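You operate a simulated robot arm through the tools that you are given. There is no shell and no other tool.

You run a simulated robot arm. Do the job below in one go: nothing can be reset, and whatever is moved stays where it is left.

Task
Heat the soup on setting one until it steams, then serve it in the dark green bowl.
Fine: small ring off before you lift the red pan by its handle; it ends on the brown rubber mat.

Only the result counts: the job must be done as asked and must still hold three seconds after the hand-in. Knocking over, shifting, dropping, spilling or breaking anything else fails it.

Robot
A 7-joint arm with a two-finger parallel gripper, fixed in place. Base frame: the origin is on the floor under the middle of its stand, x ahead of it, y to its left, z up; the work surface is at about z = 900. Lengths are in mm, angles in degrees, forces in N, time in s.
With the tool pointing down near the work surface it reaches from about 380 to 900 mm from the base axis. Its first joint turns from -143.0 to 143.0 degrees. Payload 3 kg.
The tool frame sits at the grasp point between the pads (the TCP): z along the fingers, y along the line on which they close. The tips reach 30 mm beyond it. The gripper opens to 94 mm. The fingers are 28 mm wide and 10 mm thick; the gripper's body (50 by 96 mm) begins 55 mm behind the TCP.
Orientation is that of the tool frame in the base frame, as a unit quaternion [w, x, y, z]. With the fingers straight down and closing along the base's y, the tool's x points along the base's -x, its y along +y and its z along -z.

Tools
- The arm moves only by the tool jog_arm. Its argument "plan" is a list of rows, each a list of 3 entries, a list of its own where there are three numbers: the turn, a rotation vector about the tool's x, y, z in units of 4 degrees (1.0 is 4 degrees), then the shift along the tool's x, y, z in units of 50 mm (1.0 is 50 mm), then the finger opening in mm, from 0 to 94. In form: [[[wx, wy, wz], [x, y, z], fingers], ...]. A call has 1 to 20 rows; each row shifts and turns the commanded pose from where the row before left it, along the tool's axes as they then stand. A call with a number of a shift or a turn outside -1 to 1 is refused whole. Each row takes 0.2 s and may step no farther than 50 mm and 8.6 degrees from the row before; otherwise, or with a gripper value out of range, the whole call is refused. A pose out of reach is approached as far as the arm can. The call stops where the force on the tool passes 40 N (or 10 N more than at its start, if that is more) or the arm is blocked; 0.2 s more then pass. The fingers move at their own pace (about 72 mm/s each) and stop on an object; they squeeze with about 22 N. The grip force told is the motor's: it shows also when the fingers shut on nothing. Time passes only in rows, and 0.2 s behind the last, so rows that do not move let the fingers close. The reply holds the time, the measured pose of the TCP, the force on the tool along the base axes, the opening and the grip force, in the units named above and with some noise, with the torque about the TCP (base axes, N m) and any sound that the robot's microphone picked up.
- Cameras (640 x 400 px; columns grow to the right, rows downward): "scene" is fixed at [51.4, 500.8, 1486.2]; the picture's right is [-0.07, -1.00, 0.00], its down [-0.56, 0.04, -0.83] and it looks along [0.83, -0.06, -0.56] (base axes); focal length 320 px, centre (320, 200). "wrist" rides on the gripper at [76, 14, -102] in the tool frame; the picture's right is [-0.18, 0.98, 0.00], its down [-0.75, -0.14, -0.64] and it looks along [-0.63, -0.12, 0.77] (tool axes); focal length 243 px, centre (320, 200). There is no depth. A picture from a camera that has moved, and an enlarged one, comes with that camera's place and axes in the base frame and with its lens.
- camera(camera): a new picture of that camera. No time passes.
- inspect(camera, box): a new picture of the part [left, top, right, bottom] of that camera's present view, enlarged. No time passes.
- hand_in(): hands the job in; it is judged then, once.

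Places have to be worked out from the pictures, the camera data and where the tool is seen. Open the gripper and draw the arm clear of the work before you hand the job in, unless the task says otherwise.

The tools are called as name(argument=value, ...) on one line, values as JSON. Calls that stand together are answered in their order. jog_arm: Moves the arm, as the interface text tells. Its arguments: {"type":"object","properties":{"plan":{"type":"array"}},"required":["plan"]} The other tools are called the same way: camera (camera) takes a picture; inspect (camera, box) takes an enlarged picture of a part of a camera's view; hand_in () hands the job in.

At the start:

```text
t: 0.0
tool_pos: [565.3, 223.0, 1246.4]
ee_rot: [0.0, 0.0, 1.0, 0.0]
ft_force: [-1.4, -0.1, -0.3]
moment: [-0.01, 0.02, -0.01]
finger_gap: 94.2
finger_force: 0.2
```

scene: 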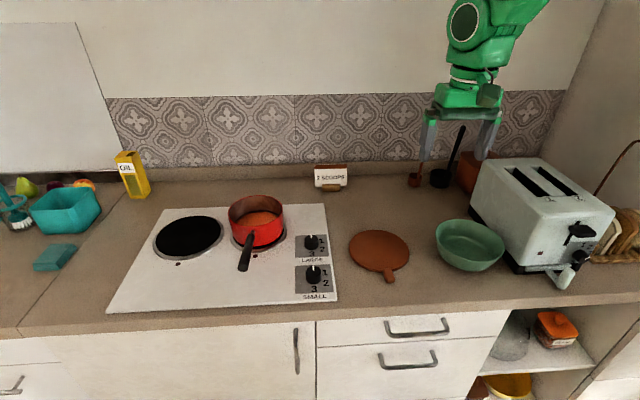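
wrist: 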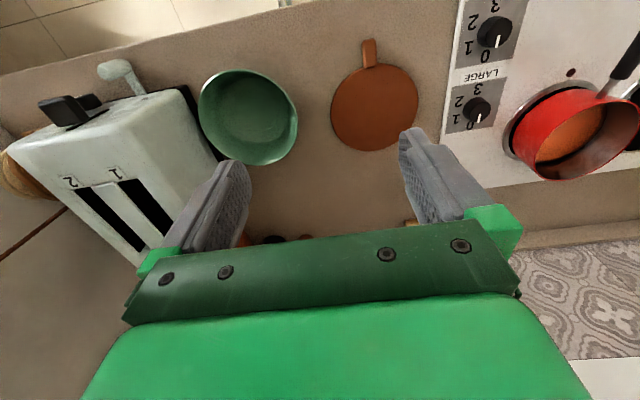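

I'll start by looking more closely at the hob, its knobs, and the bowl and mat area.

inspect(camera="scene", box=[200, 170, 360, 310])

inspect(camera="scene", box=[330, 100, 520, 300])

inspect(camera="wrist", box=[420, 0, 640, 200])

inspect(camera="scene", box=[440, 280, 640, 400])

```text
2.86 times, centred on (280, 240) of scene
camera zoom: at [51.4, 500.8, 1486.2], right [-0.07, -1.0, 0.0], down [-0.56, 0.04, -0.83], along [0.83, -0.06, -0.56], focal length 914 px, centre (434, 86)
```

zoom: 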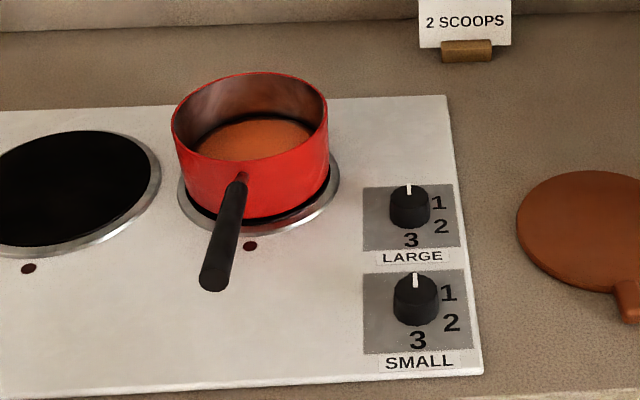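

```text
2.00 times, centred on (425, 200) of scene
camera zoom: at [51.4, 500.8, 1486.2], right [-0.07, -1.0, 0.0], down [-0.56, 0.04, -0.83], along [0.83, -0.06, -0.56], focal length 639 px, centre (110, 200)
```

zoom: 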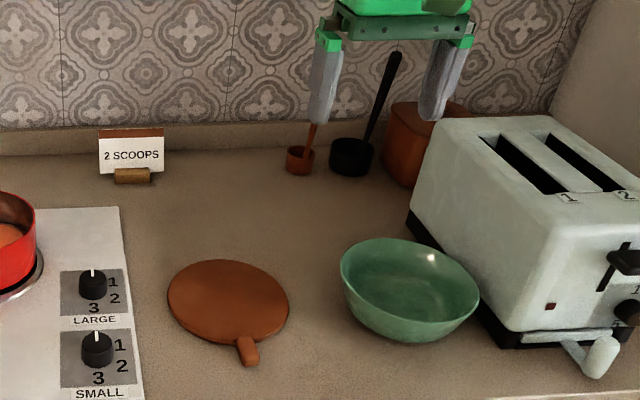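

```text
2.00 times, centred on (530, 100) of wrist
camera zoom: at [488.7, 238.8, 1348.5], right [0.18, 0.98, 0.0], down [0.75, -0.14, 0.64], along [0.63, -0.12, -0.77], focal length 485 px, centre (-100, 400)
```

zoom: 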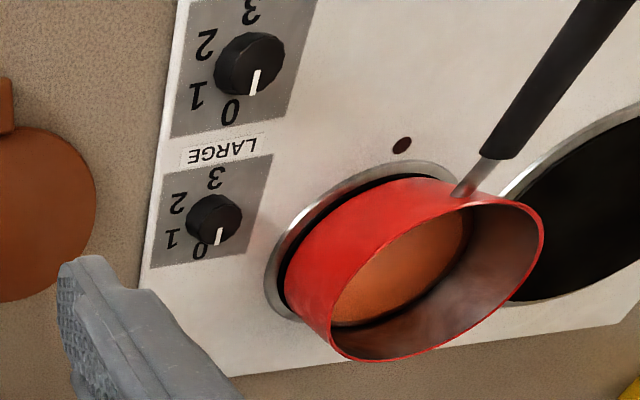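

```text
3.20 times, centred on (540, 340) of scene
camera zoom: at [51.4, 500.8, 1486.2], right [-0.07, -1.0, 0.0], down [-0.56, 0.04, -0.83], along [0.83, -0.06, -0.56], focal length 1023 px, centre (-384, -248)
```

zoom: 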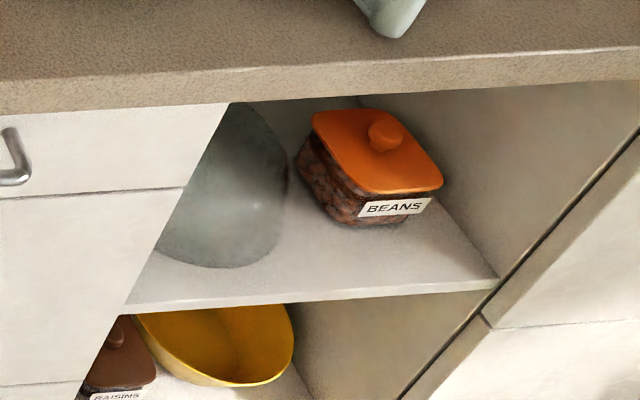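

The small-ring knob is the front one, at roughly (567, 480), with its pointer at 0. The pan sits at about (745, 623) with its handle toward -x, the bowl at about (625, 89) and the mat at about (661, 302). I'll move above the small knob for a closer view with the wrist camera.

jog_arm(plan=[[[0, 0, 0], [0, 0.9, 0.4], 94], [[0, 0, 0], [0, 0.9, 0.4], 94], [[0, 0, 0], [0, 0.9, 0.4], 94], [[0, 0, 0], [0, 0.9, 0.4], 94], [[0, 0, 0], [0, 0.9, 0.4], 94], [[0, 0, 0], [0, 0.64, 0.32], 94], [[0, 0, 0], [0, 0, 0], 94]])

```text
t: 1.6
tool_pos: [564.6, 480.1, 1130.7]
ee_rot: [0.0, 0.0, 1.0, 0.001]
ft_force: [-0.3, 0.0, -0.3]
moment: [0.02, -0.02, -0.01]
finger_gap: 93.8
finger_force: 0.1
```

The tool is now above the knob at (565, 480, 1131). I'll take new pictures from both cameras.

camera(camera="wrist")

camera(camera="scene")

inspect(camera="wrist", box=[240, 20, 400, 120])

```text
taken
camera wrist: at [488.8, 496.8, 1233.0], right [0.18, 0.98, 0.0], down [0.75, -0.14, 0.64], along [0.63, -0.12, -0.77], focal length 243 px, centre (320, 200)
```

wrist: 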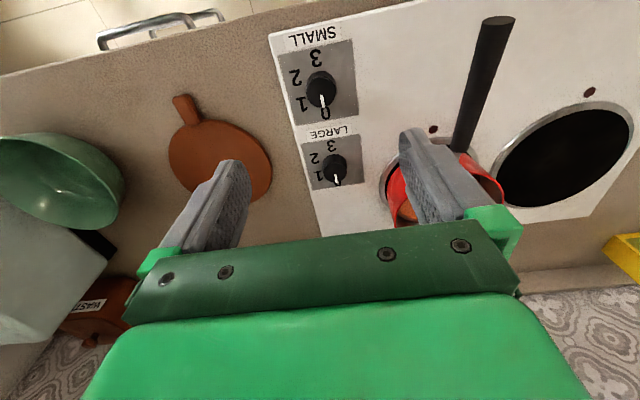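

```text
taken
```

scene: 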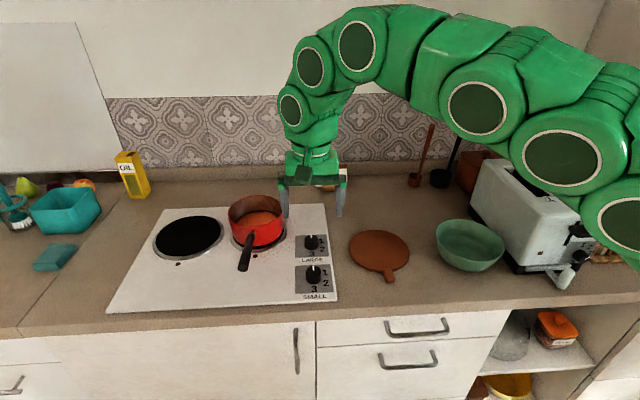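

```text
4.00 times, centred on (320, 70) of wrist
camera zoom: at [488.8, 496.8, 1233.0], right [0.18, 0.98, 0.0], down [0.75, -0.14, 0.64], along [0.63, -0.12, -0.77], focal length 970 px, centre (320, 720)
```

zoom: 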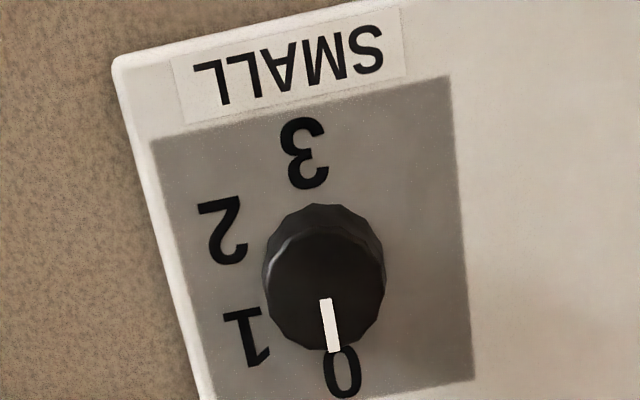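

The knob numbers run 0, 1, 2, 3 clockwise from above in 60° steps, centred near (575, 482). I'll descend to z≈985 above the knob and look again to refine its centre and height.

jog_arm(plan=[[[0, 0, 0], [-0.2, 0.04, 0.6], 94], [[0, 0, 0], [0, 0, 0.6], 94], [[0, 0, 0], [0, 0, 0.6], 94], [[0, 0, 0], [0, 0, 0.6], 80], [[0, 0, 0], [0, 0, 0.5], 80], [[0, 0, 0], [0, 0, 0], 80]])

camera(camera="wrist")

inspect(camera="scene", box=[220, 170, 380, 310])

```text
t: 3.0
tool_pos: [573.8, 483.6, 986.6]
ee_rot: [0.0, 0.0, 1.0, 0.0]
ft_force: [0.1, -1.0, -0.4]
moment: [0.01, 0.01, -0.03]
finger_gap: 80.0
finger_force: 0.0
```

```text
taken
camera wrist: at [497.2, 498.8, 1087.9], right [0.18, 0.98, 0.0], down [0.75, -0.14, 0.64], along [0.63, -0.12, -0.77], focal length 243 px, centre (320, 200)
```

wrist: 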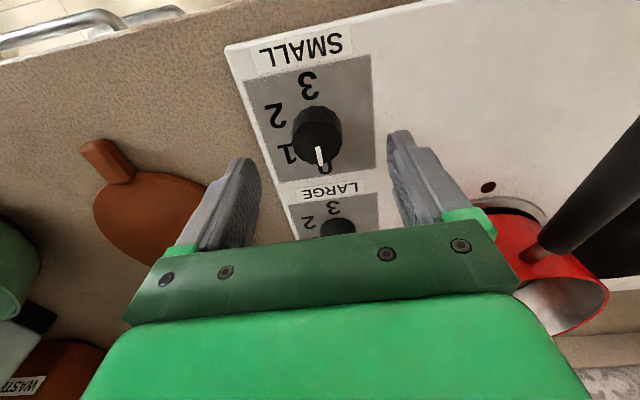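

```text
2.86 times, centred on (300, 240) of scene
camera zoom: at [51.4, 500.8, 1486.2], right [-0.07, -1.0, 0.0], down [-0.56, 0.04, -0.83], along [0.83, -0.06, -0.56], focal length 914 px, centre (377, 86)
```

zoom: 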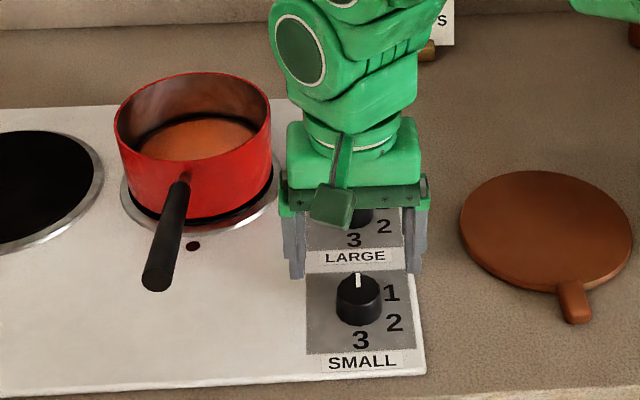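

I'll zoom the wrist view onto the knob to refine its position and height.

inspect(camera="wrist", box=[240, 70, 400, 190])

```text
3.33 times, centred on (320, 130) of wrist
camera zoom: at [497.2, 498.8, 1087.9], right [0.18, 0.98, 0.0], down [0.75, -0.14, 0.64], along [0.63, -0.12, -0.77], focal length 809 px, centre (320, 433)
```

zoom: 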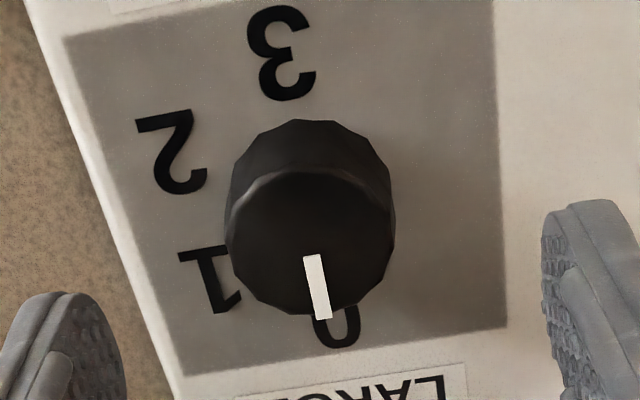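

Triangulation puts the knob top at z≈936, the panel at z≈911 and the knob centre at about (573, 483), so the tool is already centred. I'll descend to TCP z≈948 and close on the knob.

jog_arm(plan=[[[0, 0, 0], [0.02, 0, 0.3], 70], [[0, 0, 0], [0, 0, 0.3], 70], [[0, 0, 0], [0, 0, 0.16], 70], [[0, 0, 0], [0, 0, 0], 55], [[0, 0, 0], [0, 0, 0], 45], [[0, 0, 0], [0, 0, 0], 30], [[0, 0, 0], [0, 0, 0], 30]])

```text
t: 4.6
tool_pos: [572.9, 481.2, 946.2]
ee_rot: [0.0, 0.0, 1.0, -0.002]
ft_force: [-4.4, -14.8, 3.7]
moment: [-0.59, 0.39, -0.07]
finger_gap: 36.5
finger_force: 45.5
```

The fingers hold the knob (gap 36.5). There is a sideways load of -15 N, so the knob centre lies about 2–3 mm toward -y of the commanded pose; I'll shift the command to relieve it.

jog_arm(plan=[[[0, 0, 0], [0, -0.03, 0], 30], [[0, 0, 0], [0, -0.02, 0], 30]])

inspect(camera="wrist", box=[240, 90, 400, 230])

```text
t: 5.2
tool_pos: [572.8, 479.6, 946.0]
ee_rot: [0.0, 0.0, 1.0, 0.0]
ft_force: [-5.7, 7.2, -14.2]
moment: [0.19, -0.69, -0.09]
finger_gap: 36.7
finger_force: 44.5
```

```text
2.86 times, centred on (320, 160) of wrist
camera zoom: at [496.6, 496.1, 1048.7], right [0.18, 0.98, 0.0], down [0.75, -0.14, 0.64], along [0.63, -0.12, -0.77], focal length 693 px, centre (320, 314)
```

zoom: 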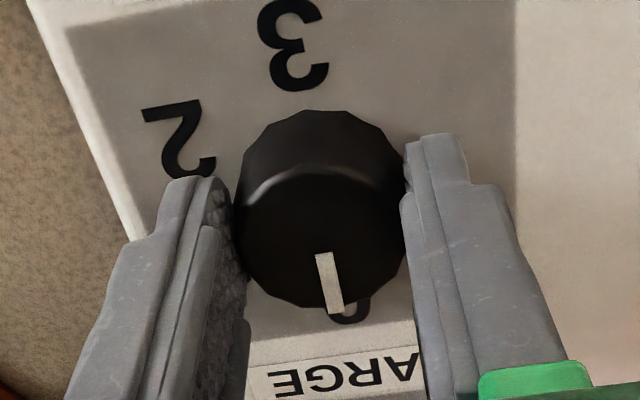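

The grip looks good and the pointer is still at 0. I'll nudge +0.8 mm in y and begin turning clockwise, 20° first to check.

jog_arm(plan=[[[0, 0, 0], [0, 0.016, 0], 30], [[0, 0, 1], [0, 0, 0], 30], [[0, 0, 1], [0, 0, 0], 30], [[0, 0, 1], [0, 0, 0], 30], [[0, 0, 1], [0, 0, 0], 30], [[0, 0, 1], [0, 0, 0], 30], [[0, 0, 0], [0, 0, 0], 30]])

inspect(camera="scene", box=[270, 220, 350, 310])

inspect(camera="wrist", box=[240, 90, 400, 230])

```text
t: 6.8
tool_pos: [572.7, 480.8, 947.6]
ee_rot: [0.0, 0.173, 0.985, 0.0]
ft_force: [-29.6, -2.9, -5.7]
moment: [0.04, 0.75, -0.06]
finger_gap: 36.8
finger_force: 45.1
```

```text
4.44 times, centred on (310, 265) of scene
camera zoom: at [51.4, 500.8, 1486.2], right [-0.07, -1.0, 0.0], down [-0.56, 0.04, -0.83], along [0.83, -0.06, -0.56], focal length 1421 px, centre (364, -89)
```

zoom: 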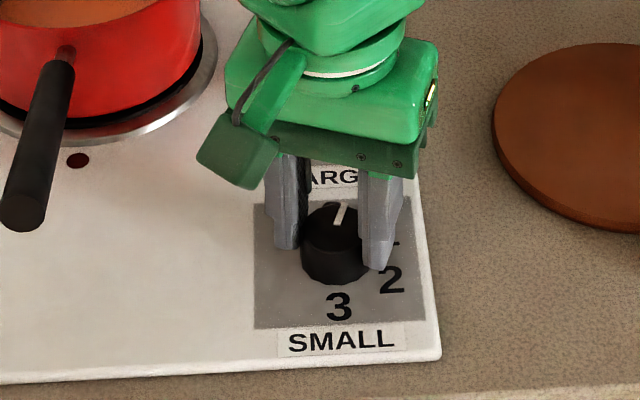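

```text
2.86 times, centred on (320, 160) of wrist
camera zoom: at [507.1, 522.0, 1049.8], right [0.51, 0.86, 0.0], down [0.66, -0.39, 0.64], along [0.55, -0.33, -0.77], focal length 693 px, centre (320, 314)
```

zoom: 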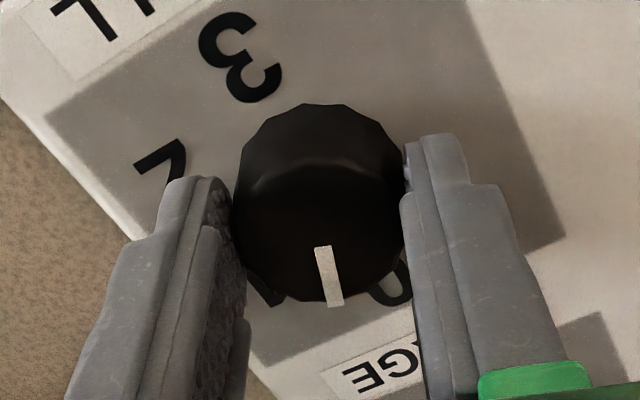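

The knob turns with the gripper and its pointer is now at about 20°, with a -30 N load along x. I'll shift the command about 3 mm toward -x to relieve it, then continue.

jog_arm(plan=[[[0, 0, 0], [0.028, -0.01, 0], 30], [[0, 0, 0], [0.028, -0.01, 0], 30]])

```text
t: 7.4
tool_pos: [574.5, 480.7, 946.7]
ee_rot: [0.001, 0.175, 0.985, 0.002]
ft_force: [22.2, 14.5, -20.5]
moment: [0.31, -0.58, 0.02]
finger_gap: 36.6
finger_force: 45.0
```

That overcorrected (+22 N in x), so I'll go back about half the shift and continue turning in small steps.

jog_arm(plan=[[[0, 0, 0], [-0.019, 0.022, 0.01], 30], [[0, 0, 0], [0, 0, 0], 30]])

```text
t: 8.0
tool_pos: [572.4, 480.2, 947.4]
ee_rot: [0.001, 0.174, 0.985, 0.001]
ft_force: [21.0, 1.9, -4.4]
moment: [-0.32, -1.37, 0.03]
finger_gap: 36.5
finger_force: 45.0
```

There is still +21 N in x, so I'll shift another 1 mm toward +x and turn 16° more.

jog_arm(plan=[[[0, 0, 0], [-0.024, 0.009, 0], 30], [[0, 0, 1], [0, 0, 0], 30], [[0, 0, 1], [0, 0, 0], 30], [[0, 0, 1], [0, 0, 0], 30], [[0, 0, 1], [0, 0, 0], 30], [[0, 0, 0], [0, 0, 0], 30]])

```text
t: 9.4
tool_pos: [573.0, 480.3, 948.8]
ee_rot: [0.001, 0.309, 0.951, 0.002]
ft_force: [12.3, 6.0, 35.5]
moment: [0.08, -0.61, 0.01]
finger_gap: 36.3
finger_force: 44.9
```

A +35 N vertical load has built up, so I'll raise the command about 1.5 mm and check before turning further.

jog_arm(plan=[[[0, 0, 0], [-0.01, 0, -0.03], 30], [[0, 0, 0], [0, 0, 0], 30]])

inspect(camera="wrist", box=[240, 90, 400, 230])

```text
t: 10.0
tool_pos: [573.8, 480.2, 947.1]
ee_rot: [0.0, 0.309, 0.951, 0.001]
ft_force: [19.2, 18.3, 16.6]
moment: [0.15, -1.34, 0.02]
finger_gap: 36.5
finger_force: 45.5
```

```text
2.86 times, centred on (320, 160) of wrist
camera zoom: at [520.3, 539.0, 1050.1], right [0.73, 0.69, 0.0], down [0.53, -0.56, 0.64], along [0.44, -0.47, -0.77], focal length 693 px, centre (320, 314)
```

zoom: 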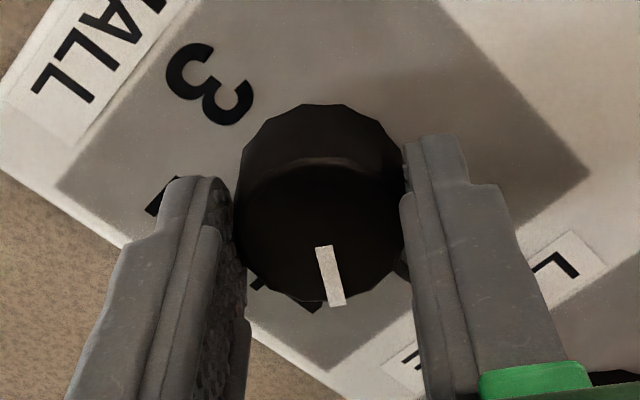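

At 36° the pointer follows well. I'll relieve the side load slightly and turn another 12°.

jog_arm(plan=[[[0, 0, 0], [-0.008, 0.028, -0.015], 30], [[0, 0, 1], [0, 0, 0], 30], [[0, 0, 1], [0, 0, 0], 30], [[0, 0, 1], [0, 0, 0], 30], [[0, 0, 0], [0, 0, 0], 30]])

```text
t: 11.2
tool_pos: [573.8, 480.7, 947.1]
ee_rot: [0.0, 0.406, 0.914, -0.001]
ft_force: [-2.7, 7.2, -24.1]
moment: [0.45, 0.32, 0.02]
finger_gap: 36.6
finger_force: 44.8
```

Now at 48°, I'll lower the command about 1 mm and turn the remaining 12°.

jog_arm(plan=[[[0, 0, 0], [0, 0.01, 0.02], 30], [[0, 0, 1], [0, 0, 0], 30], [[0, 0, 1], [0, 0, 0], 30], [[0, 0, 1], [0, 0, 0], 30], [[0, 0, 0], [0, 0, 0], 30]])

inspect(camera="wrist", box=[240, 90, 400, 230])

inspect(camera="scene", box=[220, 180, 360, 310])

```text
t: 12.4
tool_pos: [574.8, 482.2, 948.1]
ee_rot: [-0.001, 0.501, 0.866, -0.001]
ft_force: [-29.7, -11.6, -10.9]
moment: [-0.52, 0.9, -0.09]
finger_gap: 36.4
finger_force: 45.4
```

```text
2.86 times, centred on (320, 160) of wrist
camera zoom: at [548.7, 556.6, 1050.1], right [0.94, 0.33, 0.0], down [0.25, -0.72, 0.64], along [0.21, -0.61, -0.77], focal length 693 px, centre (320, 314)
```

zoom: 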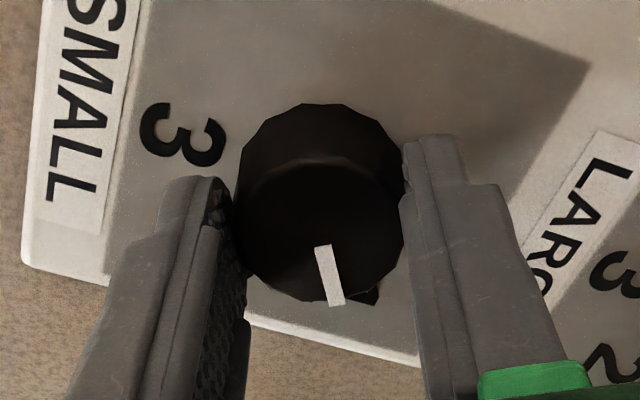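

```text
3.08 times, centred on (290, 245) of scene
camera zoom: at [51.4, 500.8, 1486.2], right [-0.07, -1.0, 0.0], down [-0.56, 0.04, -0.83], along [0.83, -0.06, -0.56], focal length 984 px, centre (412, 62)
```

zoom: 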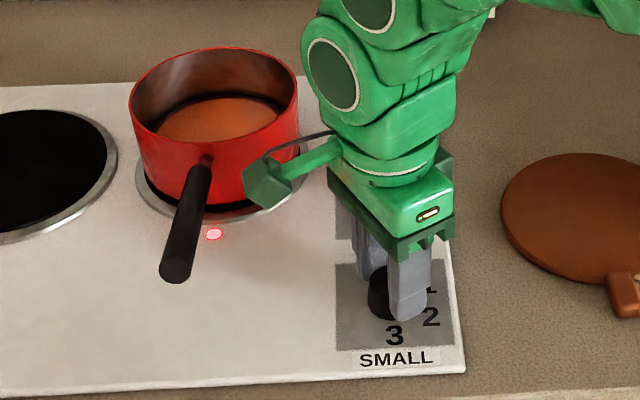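

The ring lamp is lit and the pointer is at 60°, on setting 1. I'll relieve the load, open the fingers and lift off.

jog_arm(plan=[[[0, 0, 0], [0.005, -0.03, 0], 30], [[0, 0, 0], [0, 0, 0], 60], [[0, 0, 0], [0, 0, 0], 70], [[0, 0, 0], [0, 0, -0.3], 70], [[0, 0, 0], [0, 0, -0.6], 70], [[0, 0, 0], [0, 0, -0.8], 70], [[0, 0, 0], [0, 0, 0], 70]])

camera(camera="wrist")

inspect(camera="scene", box=[220, 180, 360, 310])

```text
t: 14.0
tool_pos: [574.1, 481.0, 1033.3]
ee_rot: [0.0, 0.5, 0.866, 0.0]
ft_force: [0.1, 0.3, 0.1]
moment: [0.01, -0.01, 0.05]
finger_gap: 69.9
finger_force: 0.0
```

```text
taken
camera wrist: at [548.3, 556.0, 1136.0], right [0.94, 0.33, 0.0], down [0.25, -0.72, 0.64], along [0.21, -0.61, -0.77], focal length 243 px, centre (320, 200)
```

wrist: 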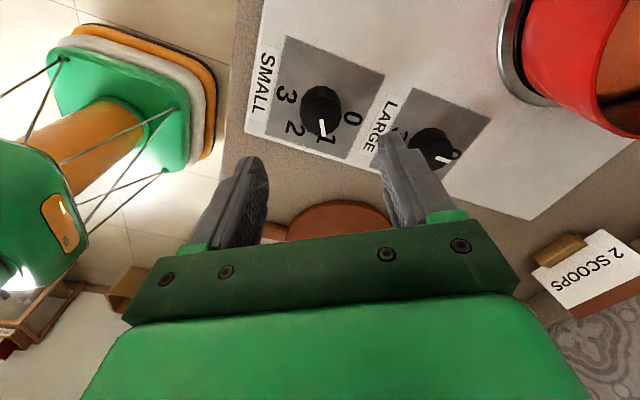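

```text
3.08 times, centred on (290, 245) of scene
camera zoom: at [51.4, 500.8, 1486.2], right [-0.07, -1.0, 0.0], down [-0.56, 0.04, -0.83], along [0.83, -0.06, -0.56], focal length 984 px, centre (412, 62)
```

zoom: 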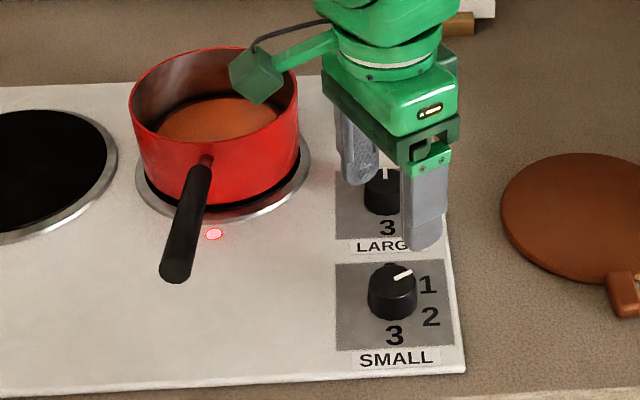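

Setting 1 is confirmed: the pointer is at 1 and the lamp is on. While it heats I'll rotate back and take a better look at the pan handle.

jog_arm(plan=[[[0, 0, -1], [0, 0, -0.2], 70], [[0, 0, -1], [0, 0, -0.2], 70], [[0, 0, -1], [0, 0, -0.2], 70], [[0, 0, -1], [0, 0, -0.2], 70], [[0, 0, -1], [0, 0, -0.2], 70], [[0, 0, -1], [0, 0, -0.2], 70], [[0, 0, -1], [0, 0, -0.2], 70], [[0, 0, -1], [0, 0, -0.2], 70], [[0, 0, -1], [0, 0, -0.2], 70], [[0, 0, -1], [0, 0, -0.2], 70], [[0, 0, -1], [0, 0, 0], 70], [[0, 0, -1], [0, 0, 0], 70], [[0, 0, -1], [0, 0, 0], 70], [[0, 0, -1], [0, 0, 0], 70], [[0, 0, -1], [0, 0, 0], 70], [[0, 0, 0], [0.7, 0.7, 0], 70], [[0, 0, 0], [0.7, 0.7, 0], 70], [[0, 0, 0], [0, 0, 0], 70]])

camera(camera="wrist")

camera(camera="scene")

```text
t: 17.8
tool_pos: [505.7, 548.9, 1132.7]
ee_rot: [0.0, 0.0, 1.0, 0.0]
ft_force: [-0.7, 0.1, 0.1]
moment: [-0.02, 0.0, 0.02]
finger_gap: 70.0
finger_force: 0.1
```

```text
taken
camera wrist: at [429.0, 565.6, 1235.7], right [0.18, 0.98, 0.0], down [0.75, -0.14, 0.64], along [0.63, -0.12, -0.77], focal length 243 px, centre (320, 200)
```

wrist: 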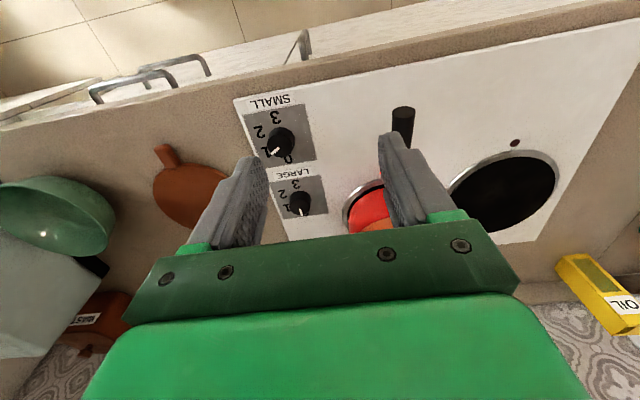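

```text
taken
```

scene: 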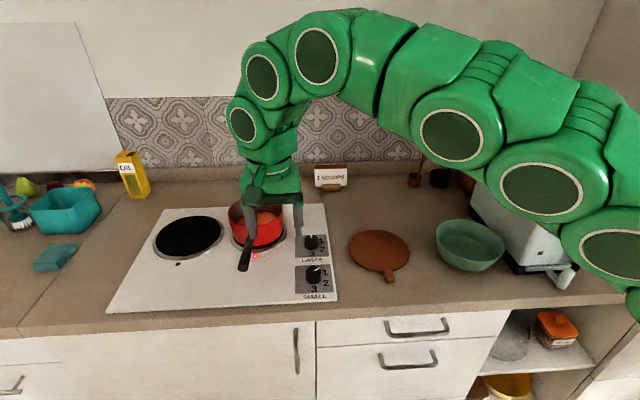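

The finger hides the handle, so I'll move to y≈632 to see it between the fingers.

jog_arm(plan=[[[0, 0, 0], [0, 0.85, 0], 80], [[0, 0, 0], [0, 0.82, 0], 80], [[0, 0, 0], [0, 0, 0], 80]])

camera(camera="wrist")

inspect(camera="wrist", box=[230, 40, 430, 240])

inspect(camera="scene", box=[200, 130, 360, 310])

```text
t: 18.6
tool_pos: [504.1, 625.3, 1133.4]
ee_rot: [0.0, 0.0, 1.0, 0.0]
ft_force: [0.8, -0.2, -0.3]
moment: [0.02, -0.01, 0.03]
finger_gap: 79.9
finger_force: 0.1
out of reach, approached as far as the arm can: row 2
```

```text
taken
camera wrist: at [428.0, 641.4, 1235.2], right [0.18, 0.98, 0.0], down [0.75, -0.14, 0.64], along [0.63, -0.12, -0.77], focal length 243 px, centre (320, 200)
```

wrist: 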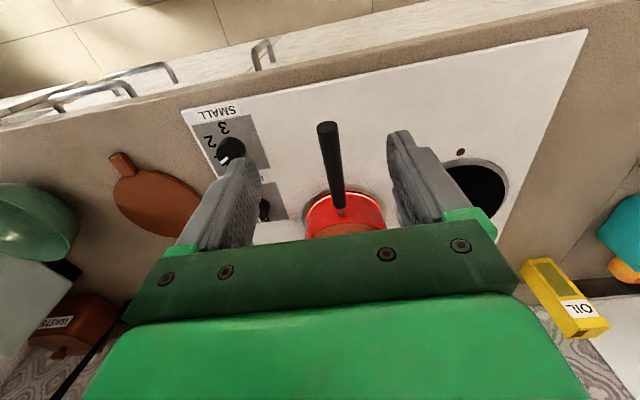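

```text
2.00 times, centred on (330, 140) of wrist
camera zoom: at [428.0, 641.4, 1235.2], right [0.18, 0.98, 0.0], down [0.75, -0.14, 0.64], along [0.63, -0.12, -0.77], focal length 485 px, centre (300, 320)
```

zoom: 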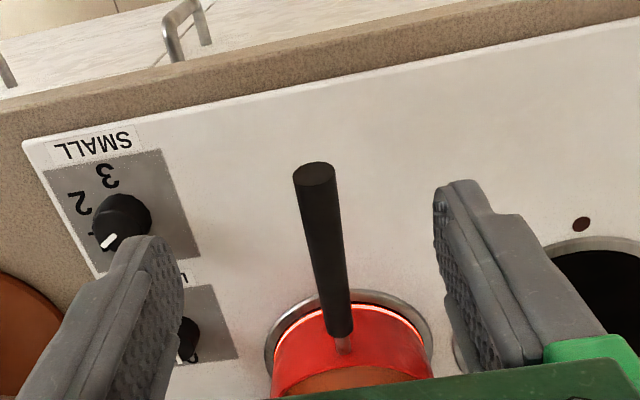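

```text
2.22 times, centred on (280, 220) of scene
camera zoom: at [51.4, 500.8, 1486.2], right [-0.07, -1.0, 0.0], down [-0.56, 0.04, -0.83], along [0.83, -0.06, -0.56], focal length 710 px, centre (409, 156)
```

zoom: 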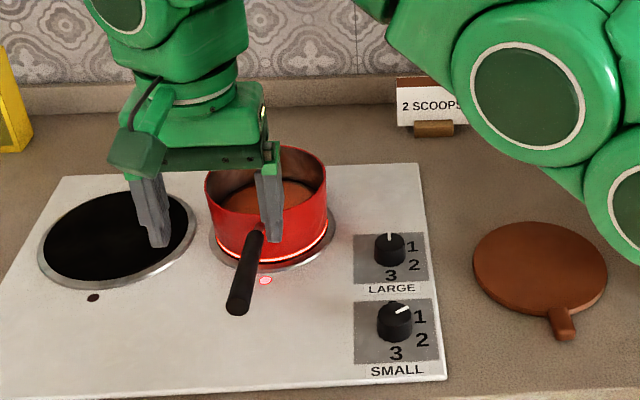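

The lamp is on and the ring is glowing under the pan, but there is no steam yet. The handle runs along -x at y≈630; I'll lower the camera for a second view so I can triangulate its height.

jog_arm(plan=[[[0, 0, 0], [0.3, 0, 0.5], 80], [[0, 0, 0], [0.2, 0, 0.6], 80], [[0, 0, 0], [0, 0, 0.6], 80], [[0, 0, 0], [0, 0, 0], 80]])

camera(camera="wrist")

inspect(camera="scene", box=[200, 130, 360, 310])

```text
t: 19.6
tool_pos: [478.7, 622.9, 1046.9]
ee_rot: [-0.001, 0.0, 1.0, 0.0]
ft_force: [-0.4, 0.3, -0.5]
moment: [-0.05, 0.01, 0.05]
finger_gap: 79.9
finger_force: 0.0
```

```text
taken
camera wrist: at [402.7, 639.2, 1149.1], right [0.18, 0.98, 0.0], down [0.75, -0.14, 0.64], along [0.63, -0.12, -0.77], focal length 243 px, centre (320, 200)
```

wrist: 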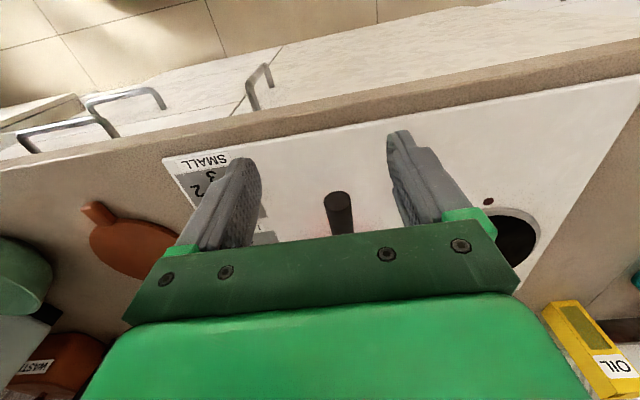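

```text
2.22 times, centred on (280, 220) of scene
camera zoom: at [51.4, 500.8, 1486.2], right [-0.07, -1.0, 0.0], down [-0.56, 0.04, -0.83], along [0.83, -0.06, -0.56], focal length 710 px, centre (409, 156)
```

zoom: 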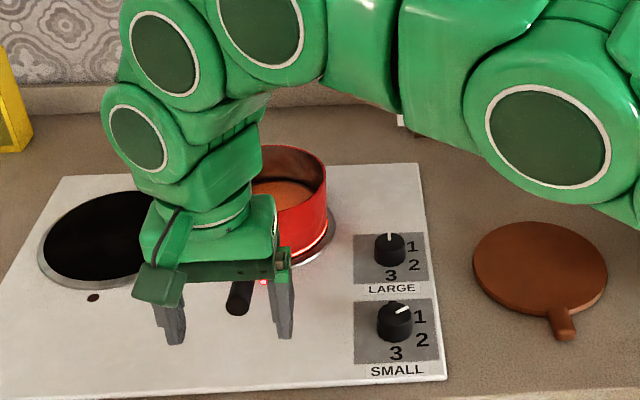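

From two views the handle's free end is at about (530, 630, 995). I'll tilt the tool 40° forward, the pose I plan to grasp the handle with, which also gives a level view of the handle and pan.

jog_arm(plan=[[[0, -1, 0], [0, 0, 0], 80], [[0, -1, 0], [0, 0, 0], 80], [[0, -1, 0], [0, 0, 0], 80], [[0, -1, 0], [0, 0, 0], 80], [[0, -1, 0], [0, 0, 0], 80], [[0, -1, 0], [0, 0, 0], 80], [[0, -1, 0], [0, 0, 0], 80], [[0, -1, 0], [0, 0, 0], 80], [[0, -1, 0], [0, 0, 0], 80], [[0, -1, 0], [0, 0, 0], 80], [[0, 0, 0], [0, 0, 0], 80]])

camera(camera="wrist")

camera(camera="scene")

```text
t: 22.0
tool_pos: [476.9, 624.0, 1049.1]
ee_rot: [0.342, 0.0, 0.94, 0.001]
ft_force: [0.0, 0.9, 0.8]
moment: [0.01, 0.04, -0.01]
finger_gap: 80.0
finger_force: 0.0
```

```text
taken
camera wrist: at [354.1, 640.9, 1077.6], right [0.14, 0.98, 0.12], down [0.16, -0.14, 0.98], along [0.98, -0.12, -0.18], focal length 243 px, centre (320, 200)
```

wrist: 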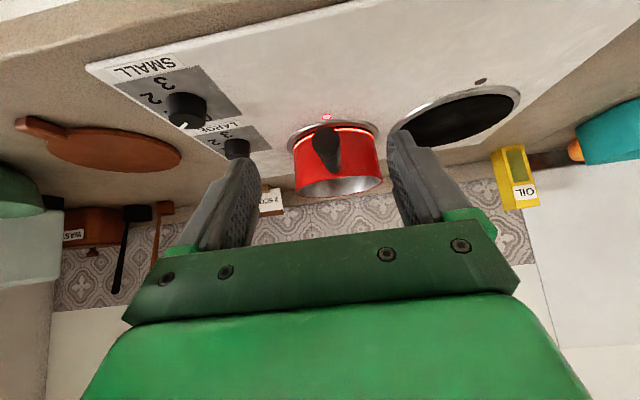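

```text
taken
```

scene: 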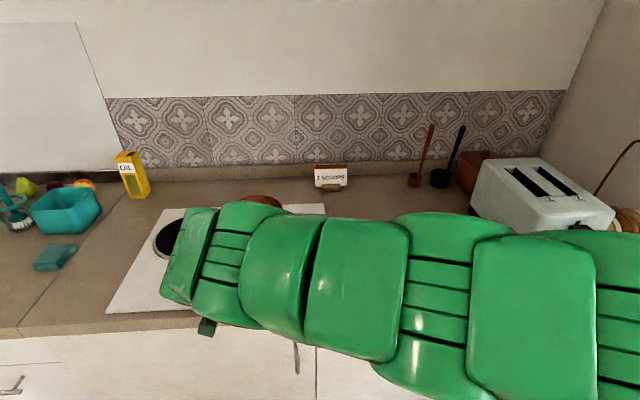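

The level view shows the pan and handle almost end-on. I'll zoom in to measure them and check for steam.

inspect(camera="wrist", box=[270, 90, 400, 210])

```text
3.33 times, centred on (335, 150) of wrist
camera zoom: at [354.1, 640.9, 1077.6], right [0.14, 0.98, 0.12], down [0.16, -0.14, 0.98], along [0.98, -0.12, -0.18], focal length 809 px, centre (270, 367)
```

zoom: 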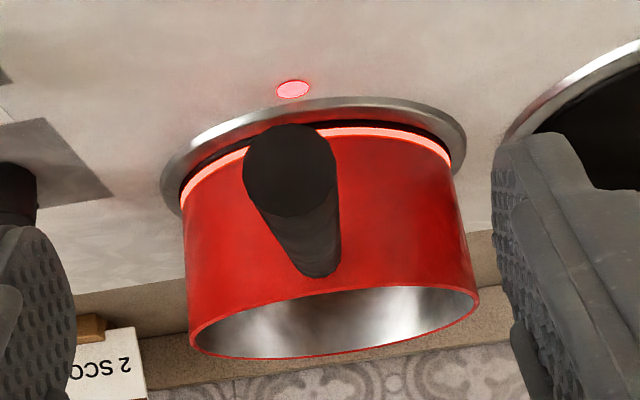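

The handle is about 21 mm thick and runs from (530, 630, 998) to (650, 630, 983). The pan is centred near (747, 629) with its rim at z≈987, and there is no steam yet. I'll return above the small knob in the +60° grip orientation and wait there.

jog_arm(plan=[[[0, 1, 0], [0, -0.286, 0], 80], [[0, 1, 0], [0, -0.286, 0], 80], [[0, 1, 0], [0, -0.286, 0], 80], [[0, 1, 0], [0, -0.286, 0], 80], [[0, 1, 0], [0, -0.286, 0], 80], [[0, 1, 0], [0, -0.286, 0], 80], [[0, 1, 0], [0, -0.286, 0], 80], [[0, 1, 0], [0, -0.286, 0], 80], [[0, 1, 0], [0, -0.286, 0], 80], [[0, 1, 0], [0, -0.286, 0], 80], [[0, 0, 0], [-0.64, 0, 0], 80], [[0, 0, 0], [-0.64, 0, 0], 80], [[0, 0, 0], [-0.64, 0, 0], 80], [[0, 0, 0], [0, 0, 0], 80]])

camera(camera="scene")

```text
t: 25.0
tool_pos: [574.5, 481.4, 1048.1]
ee_rot: [0.0, 0.0, 1.0, 0.0]
ft_force: [0.1, 0.0, 0.4]
moment: [-0.01, 0.0, 0.01]
finger_gap: 80.0
finger_force: 0.1
```

```text
taken
```

scene: 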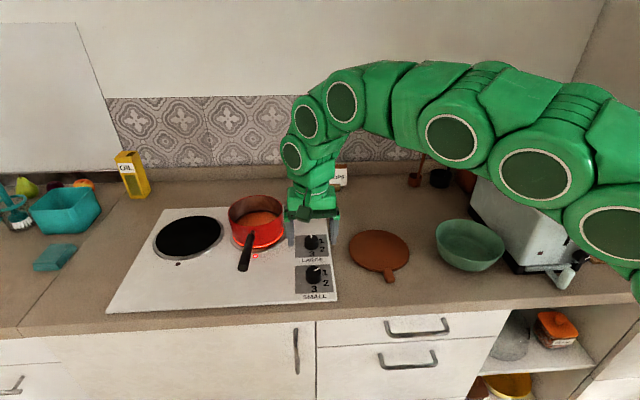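

The pan is clearly visible here with no steam yet. I'll rotate to the +60° grip orientation while it heats.

jog_arm(plan=[[[0, 0, 1], [0, 0, 0], 70], [[0, 0, 1], [0, 0, 0], 70], [[0, 0, 1], [0, 0, 0], 70], [[0, 0, 1], [0, 0, 0], 70], [[0, 0, 1], [0, 0, 0], 70], [[0, 0, 1], [0, 0, 0], 70], [[0, 0, 1], [0, 0, 0], 70], [[0, 0, 1], [0, 0, 0], 70], [[0, 0, 1], [0, 0, 0], 70], [[0, 0, 1], [0, 0, 0], 70], [[0, 0, 1], [0, 0, 0], 70], [[0, 0, 1], [0, 0, 0], 70], [[0, 0, 1], [0, 0, 0], 70], [[0, 0, 1], [0, 0, 0], 70], [[0, 0, 1], [0, 0, 0], 70], [[0, 0, 0], [0, 0, 0], 70]])

inspect(camera="scene", box=[200, 130, 360, 310])

```text
t: 28.4
tool_pos: [575.0, 482.0, 1048.2]
ee_rot: [-0.001, 0.5, 0.866, 0.0]
ft_force: [0.5, 0.4, -0.1]
moment: [-0.01, -0.03, -0.02]
finger_gap: 70.1
finger_force: 0.1
```

```text
2.22 times, centred on (280, 220) of scene
camera zoom: at [51.4, 500.8, 1486.2], right [-0.07, -1.0, 0.0], down [-0.56, 0.04, -0.83], along [0.83, -0.06, -0.56], focal length 710 px, centre (409, 156)
```

zoom: 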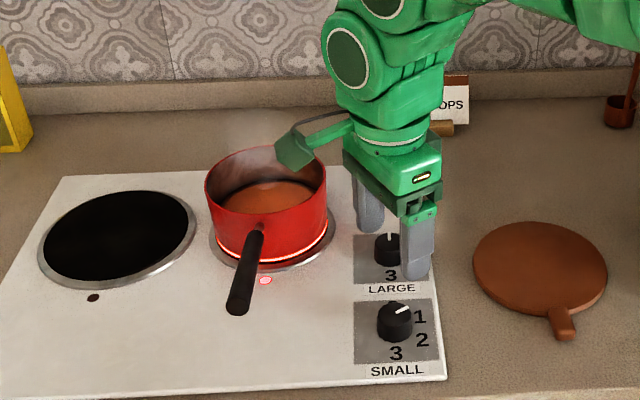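

There may be a faint haze above the pan, so I'll zoom in to check for steam.

inspect(camera="scene", box=[220, 130, 300, 240])

camera(camera="wrist")

```text
3.64 times, centred on (260, 185) of scene
camera zoom: at [51.4, 500.8, 1486.2], right [-0.07, -1.0, 0.0], down [-0.56, 0.04, -0.83], along [0.83, -0.06, -0.56], focal length 1163 px, centre (538, 254)
```

zoom: 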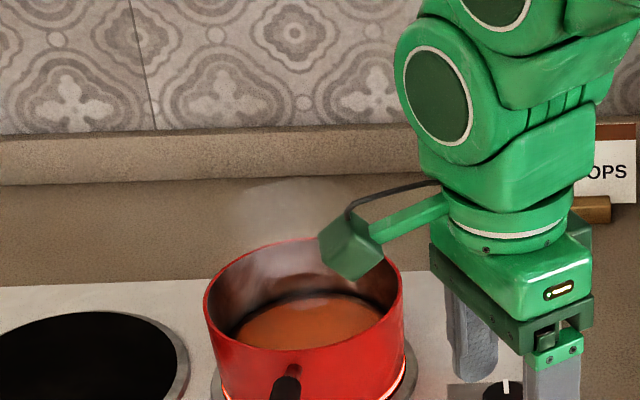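

```text
taken
camera wrist: at [549.3, 556.3, 1149.9], right [0.94, 0.33, 0.0], down [0.25, -0.72, 0.64], along [0.21, -0.61, -0.77], focal length 243 px, centre (320, 200)
```

wrist: 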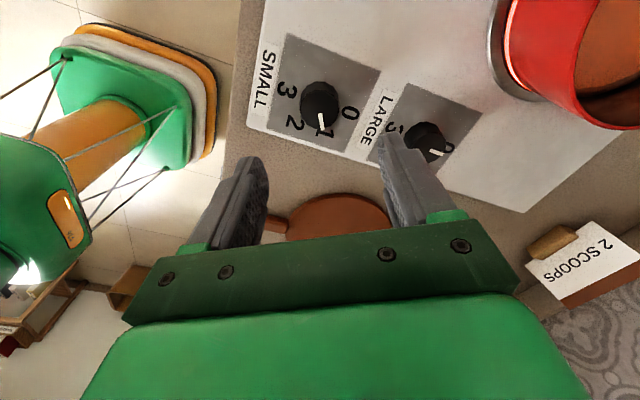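

A faint haze is rising from the pan. I'll wait about 2 seconds to confirm that it is proper steam.

jog_arm(plan=[[[0, 0, 0], [0, 0, 0], 70], [[0, 0, 0], [0, 0, 0], 70], [[0, 0, 0], [0, 0, 0], 70], [[0, 0, 0], [0, 0, 0], 70], [[0, 0, 0], [0, 0, 0], 70], [[0, 0, 0], [0, 0, 0], 70], [[0, 0, 0], [0, 0, 0], 70], [[0, 0, 0], [0, 0, 0], 70]])

inspect(camera="scene", box=[220, 130, 300, 240])

```text
t: 30.2
tool_pos: [575.5, 480.4, 1047.8]
ee_rot: [0.0, 0.5, 0.866, 0.0]
ft_force: [0.1, 0.7, 0.0]
moment: [0.0, 0.03, -0.02]
finger_gap: 70.0
finger_force: 0.1
```

```text
3.64 times, centred on (260, 185) of scene
camera zoom: at [51.4, 500.8, 1486.2], right [-0.07, -1.0, 0.0], down [-0.56, 0.04, -0.83], along [0.83, -0.06, -0.56], focal length 1163 px, centre (538, 254)
```

zoom: 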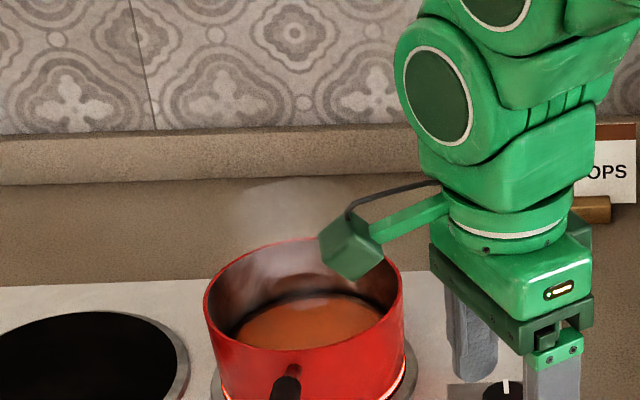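

Steam is steadily rising from the soup. I'll go down and grip the small knob to switch the ring off.

jog_arm(plan=[[[0, 0, 0], [0.008, -0.014, 0.5], 70], [[0, 0, 0], [0, 0, 0.6], 70], [[0, 0, 0], [0, 0, 0.5], 70], [[0, 0, 0], [0, 0, 0.4], 70], [[0, 0, 0], [0, 0, 0], 70], [[0, 0, 0], [0, 0, 0], 55], [[0, 0, 0], [0, 0, 0], 42], [[0, 0, 0], [0, 0, 0], 30], [[0, 0, 0], [0, 0, 0], 30]])

inspect(camera="scene", box=[220, 130, 300, 240])

```text
t: 32.2
tool_pos: [574.4, 482.4, 948.2]
ee_rot: [0.0, 0.499, 0.866, -0.001]
ft_force: [-5.6, -3.8, 0.8]
moment: [-0.02, 0.26, -0.02]
finger_gap: 36.1
finger_force: 45.5
```

```text
3.64 times, centred on (260, 185) of scene
camera zoom: at [51.4, 500.8, 1486.2], right [-0.07, -1.0, 0.0], down [-0.56, 0.04, -0.83], along [0.83, -0.06, -0.56], focal length 1163 px, centre (538, 254)
```

zoom: 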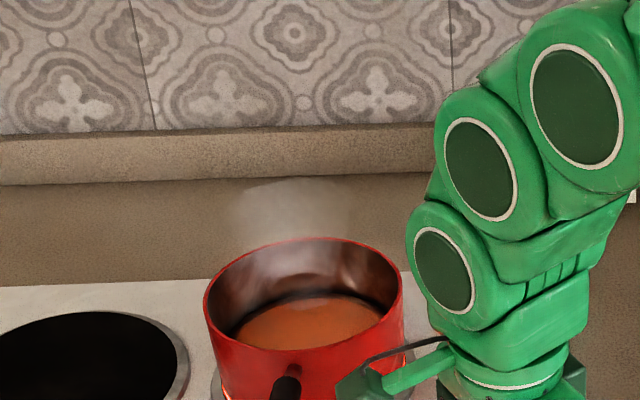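

The steam is now clear and the grip loads are small. I'll turn the knob back counterclockwise, 20° first.

jog_arm(plan=[[[0, 0, -1], [0, 0, 0], 30], [[0, 0, -1], [0, 0, 0], 30], [[0, 0, -1], [0, 0, 0], 30], [[0, 0, -1], [0, 0, 0], 30], [[0, 0, -1], [0, 0, 0], 30], [[0, 0, 0], [0, 0, 0], 30]])

```text
t: 33.6
tool_pos: [573.1, 481.5, 948.1]
ee_rot: [-0.001, 0.341, 0.94, -0.001]
ft_force: [-32.3, -3.6, -2.4]
moment: [-0.06, 0.99, -0.05]
finger_gap: 36.2
finger_force: 44.9
```

At 40° a -32 N load in x has built up. I'll shift the command about 1.5 mm toward -x and continue turning another 20°.

jog_arm(plan=[[[0, 0, 0], [0.023, -0.019, 0], 30], [[0, 0, -1], [0, 0, 0], 30], [[0, 0, -1], [0, 0, 0], 30], [[0, 0, -1], [0, 0, 0], 30], [[0, 0, -1], [0, 0, 0], 30], [[0, 0, -1], [0, 0, 0], 30], [[0, 0, 0], [0, 0, 0], 30]])

```text
t: 35.2
tool_pos: [573.8, 479.5, 948.3]
ee_rot: [0.001, 0.174, 0.985, 0.001]
ft_force: [9.6, -0.8, 0.0]
moment: [-0.05, -0.48, 0.02]
finger_gap: 36.3
finger_force: 45.2
```

At 20° with low forces, I'll turn the last 20° back to 0.

jog_arm(plan=[[[0, 0, -1], [0, 0, 0], 30], [[0, 0, -1], [0, 0, 0], 30], [[0, 0, -1], [0, 0, 0], 30], [[0, 0, -1], [0, 0, 0], 30], [[0, 0, -1], [0, 0, 0], 30], [[0, 0, 0], [0, 0, 0], 30]])

inspect(camera="scene", box=[200, 150, 360, 310])

inspect(camera="wrist", box=[240, 90, 400, 230])

```text
t: 36.6
tool_pos: [572.4, 480.3, 948.8]
ee_rot: [0.0, 0.0, 1.0, 0.0]
ft_force: [8.3, -20.0, 14.7]
moment: [-0.63, -0.24, -0.05]
finger_gap: 36.5
finger_force: 45.2
```

```text
2.50 times, centred on (280, 230) of scene
camera zoom: at [51.4, 500.8, 1486.2], right [-0.07, -1.0, 0.0], down [-0.56, 0.04, -0.83], along [0.83, -0.06, -0.56], focal length 799 px, centre (420, 125)
```

zoom: 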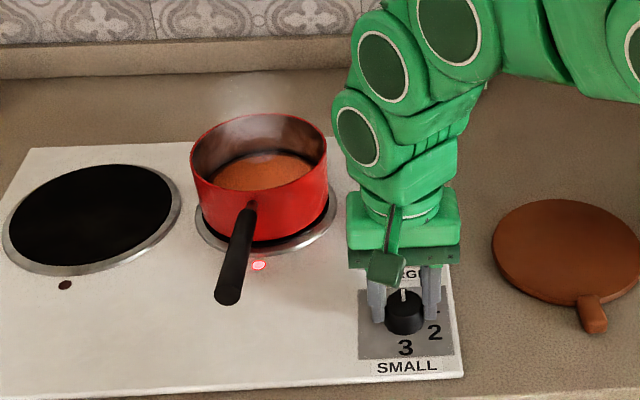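

```text
2.86 times, centred on (320, 160) of wrist
camera zoom: at [496.6, 496.3, 1050.5], right [0.18, 0.98, 0.0], down [0.75, -0.14, 0.64], along [0.63, -0.12, -0.77], focal length 693 px, centre (320, 314)
```

zoom: 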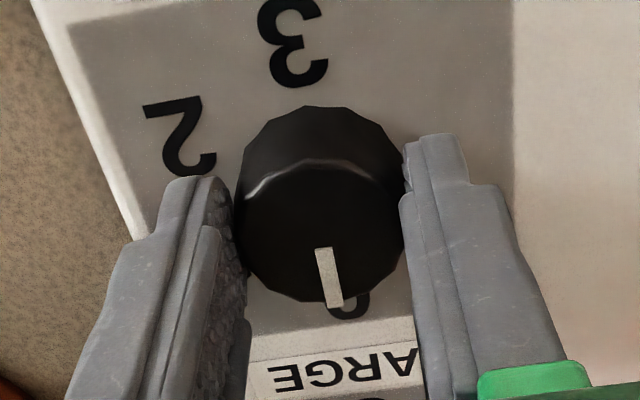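

The pointer is back on 0 and the ring's orange glow under the pan is gone, though the lamp is still lit, possibly showing residual heat. I'll relieve the load, release the knob, lift off and check again.

jog_arm(plan=[[[0, 0, 0], [-0.008, -0.026, 0], 30], [[0, 0, 0], [0, 0, 0], 50], [[0, 0, 0], [0, 0, 0], 75], [[0, 0, 0], [0, 0, -0.3], 80], [[0, 0, 0], [0, 0, -0.6], 80], [[0, 0, 0], [0, 0, -0.8], 80], [[0, 0, 0], [0, 0, -0.3], 80], [[0, 0, 0], [0, 0, 0], 80]])

inspect(camera="scene", box=[200, 150, 360, 310])

inspect(camera="wrist", box=[240, 40, 400, 200])

```text
t: 38.4
tool_pos: [573.4, 477.3, 1046.7]
ee_rot: [-0.001, 0.001, 1.0, -0.001]
ft_force: [-0.3, -0.1, -0.1]
moment: [0.0, 0.01, 0.02]
finger_gap: 80.0
finger_force: 0.1
```

```text
2.50 times, centred on (280, 230) of scene
camera zoom: at [51.4, 500.8, 1486.2], right [-0.07, -1.0, 0.0], down [-0.56, 0.04, -0.83], along [0.83, -0.06, -0.56], focal length 799 px, centre (420, 125)
```

zoom: 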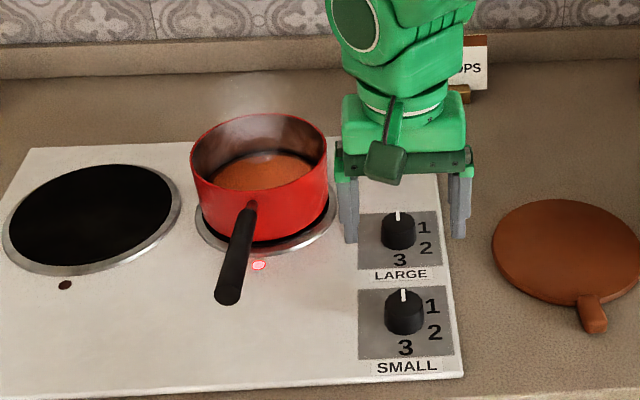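

```text
2.50 times, centred on (320, 120) of wrist
camera zoom: at [496.7, 494.7, 1149.2], right [0.18, 0.98, 0.0], down [0.75, -0.14, 0.64], along [0.63, -0.12, -0.77], focal length 606 px, centre (320, 400)
```

zoom: 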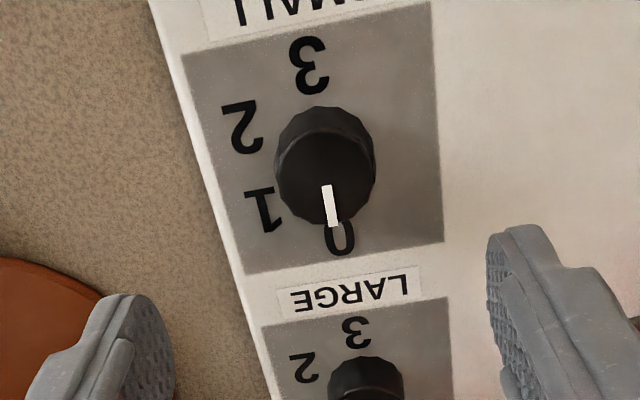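

Both knobs are at 0 and the ring glow is off; the lamp is just the hot-ring indicator. Now I'll raise, tilt the tool 40° forward and move above the pan handle.

jog_arm(plan=[[[0, 0, 0], [0, 0, -0.5], 80], [[0, 0, 0], [0, 0, -0.4], 80], [[0, -1, 0], [0, 0.304, 0], 80], [[0, -1, 0], [0, 0.304, 0], 80], [[0, -1, 0], [0, 0.304, 0], 80], [[0, -1, 0], [0, 0.304, 0], 80], [[0, -1, 0], [0, 0.304, 0], 80], [[0, -1, 0], [0, 0.304, 0], 80], [[0, -1, 0], [0, 0.304, 0], 80], [[0, -1, 0], [0, 0.304, 0], 80], [[0, -1, 0], [0, 0.304, 0], 80], [[0, -1, 0], [0, 0.304, 0], 80], [[0, 0, 0], [-0.36, 0, 0.302], 80], [[0, 0, 0], [-0.36, 0, 0.302], 80], [[0, 0, 0], [0, 0, 0], 80]])

camera(camera="wrist")

camera(camera="scene")

```text
t: 41.6
tool_pos: [619.0, 630.7, 1093.5]
ee_rot: [0.342, 0.001, 0.94, -0.001]
ft_force: [0.0, -0.6, 0.9]
moment: [0.0, -0.01, -0.03]
finger_gap: 79.9
finger_force: 0.0
```

```text
taken
camera wrist: at [494.8, 646.8, 1122.3], right [0.14, 0.98, 0.12], down [0.16, -0.14, 0.98], along [0.98, -0.12, -0.18], focal length 243 px, centre (320, 200)
```

wrist: 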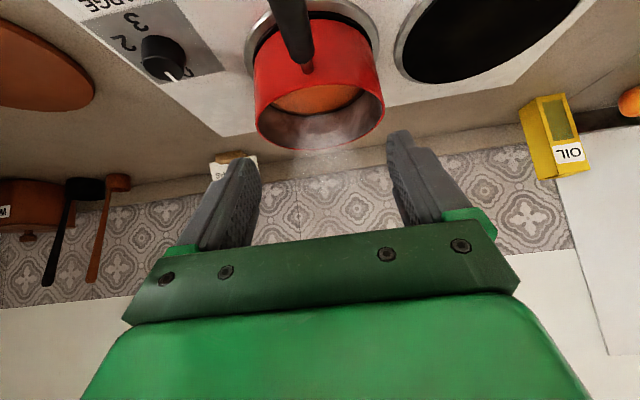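

```text
taken
```

scene: 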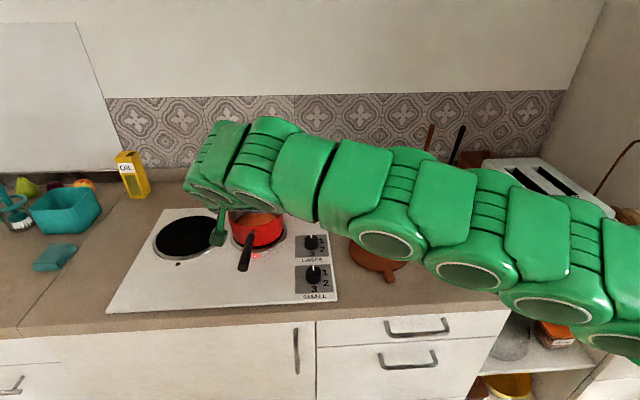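

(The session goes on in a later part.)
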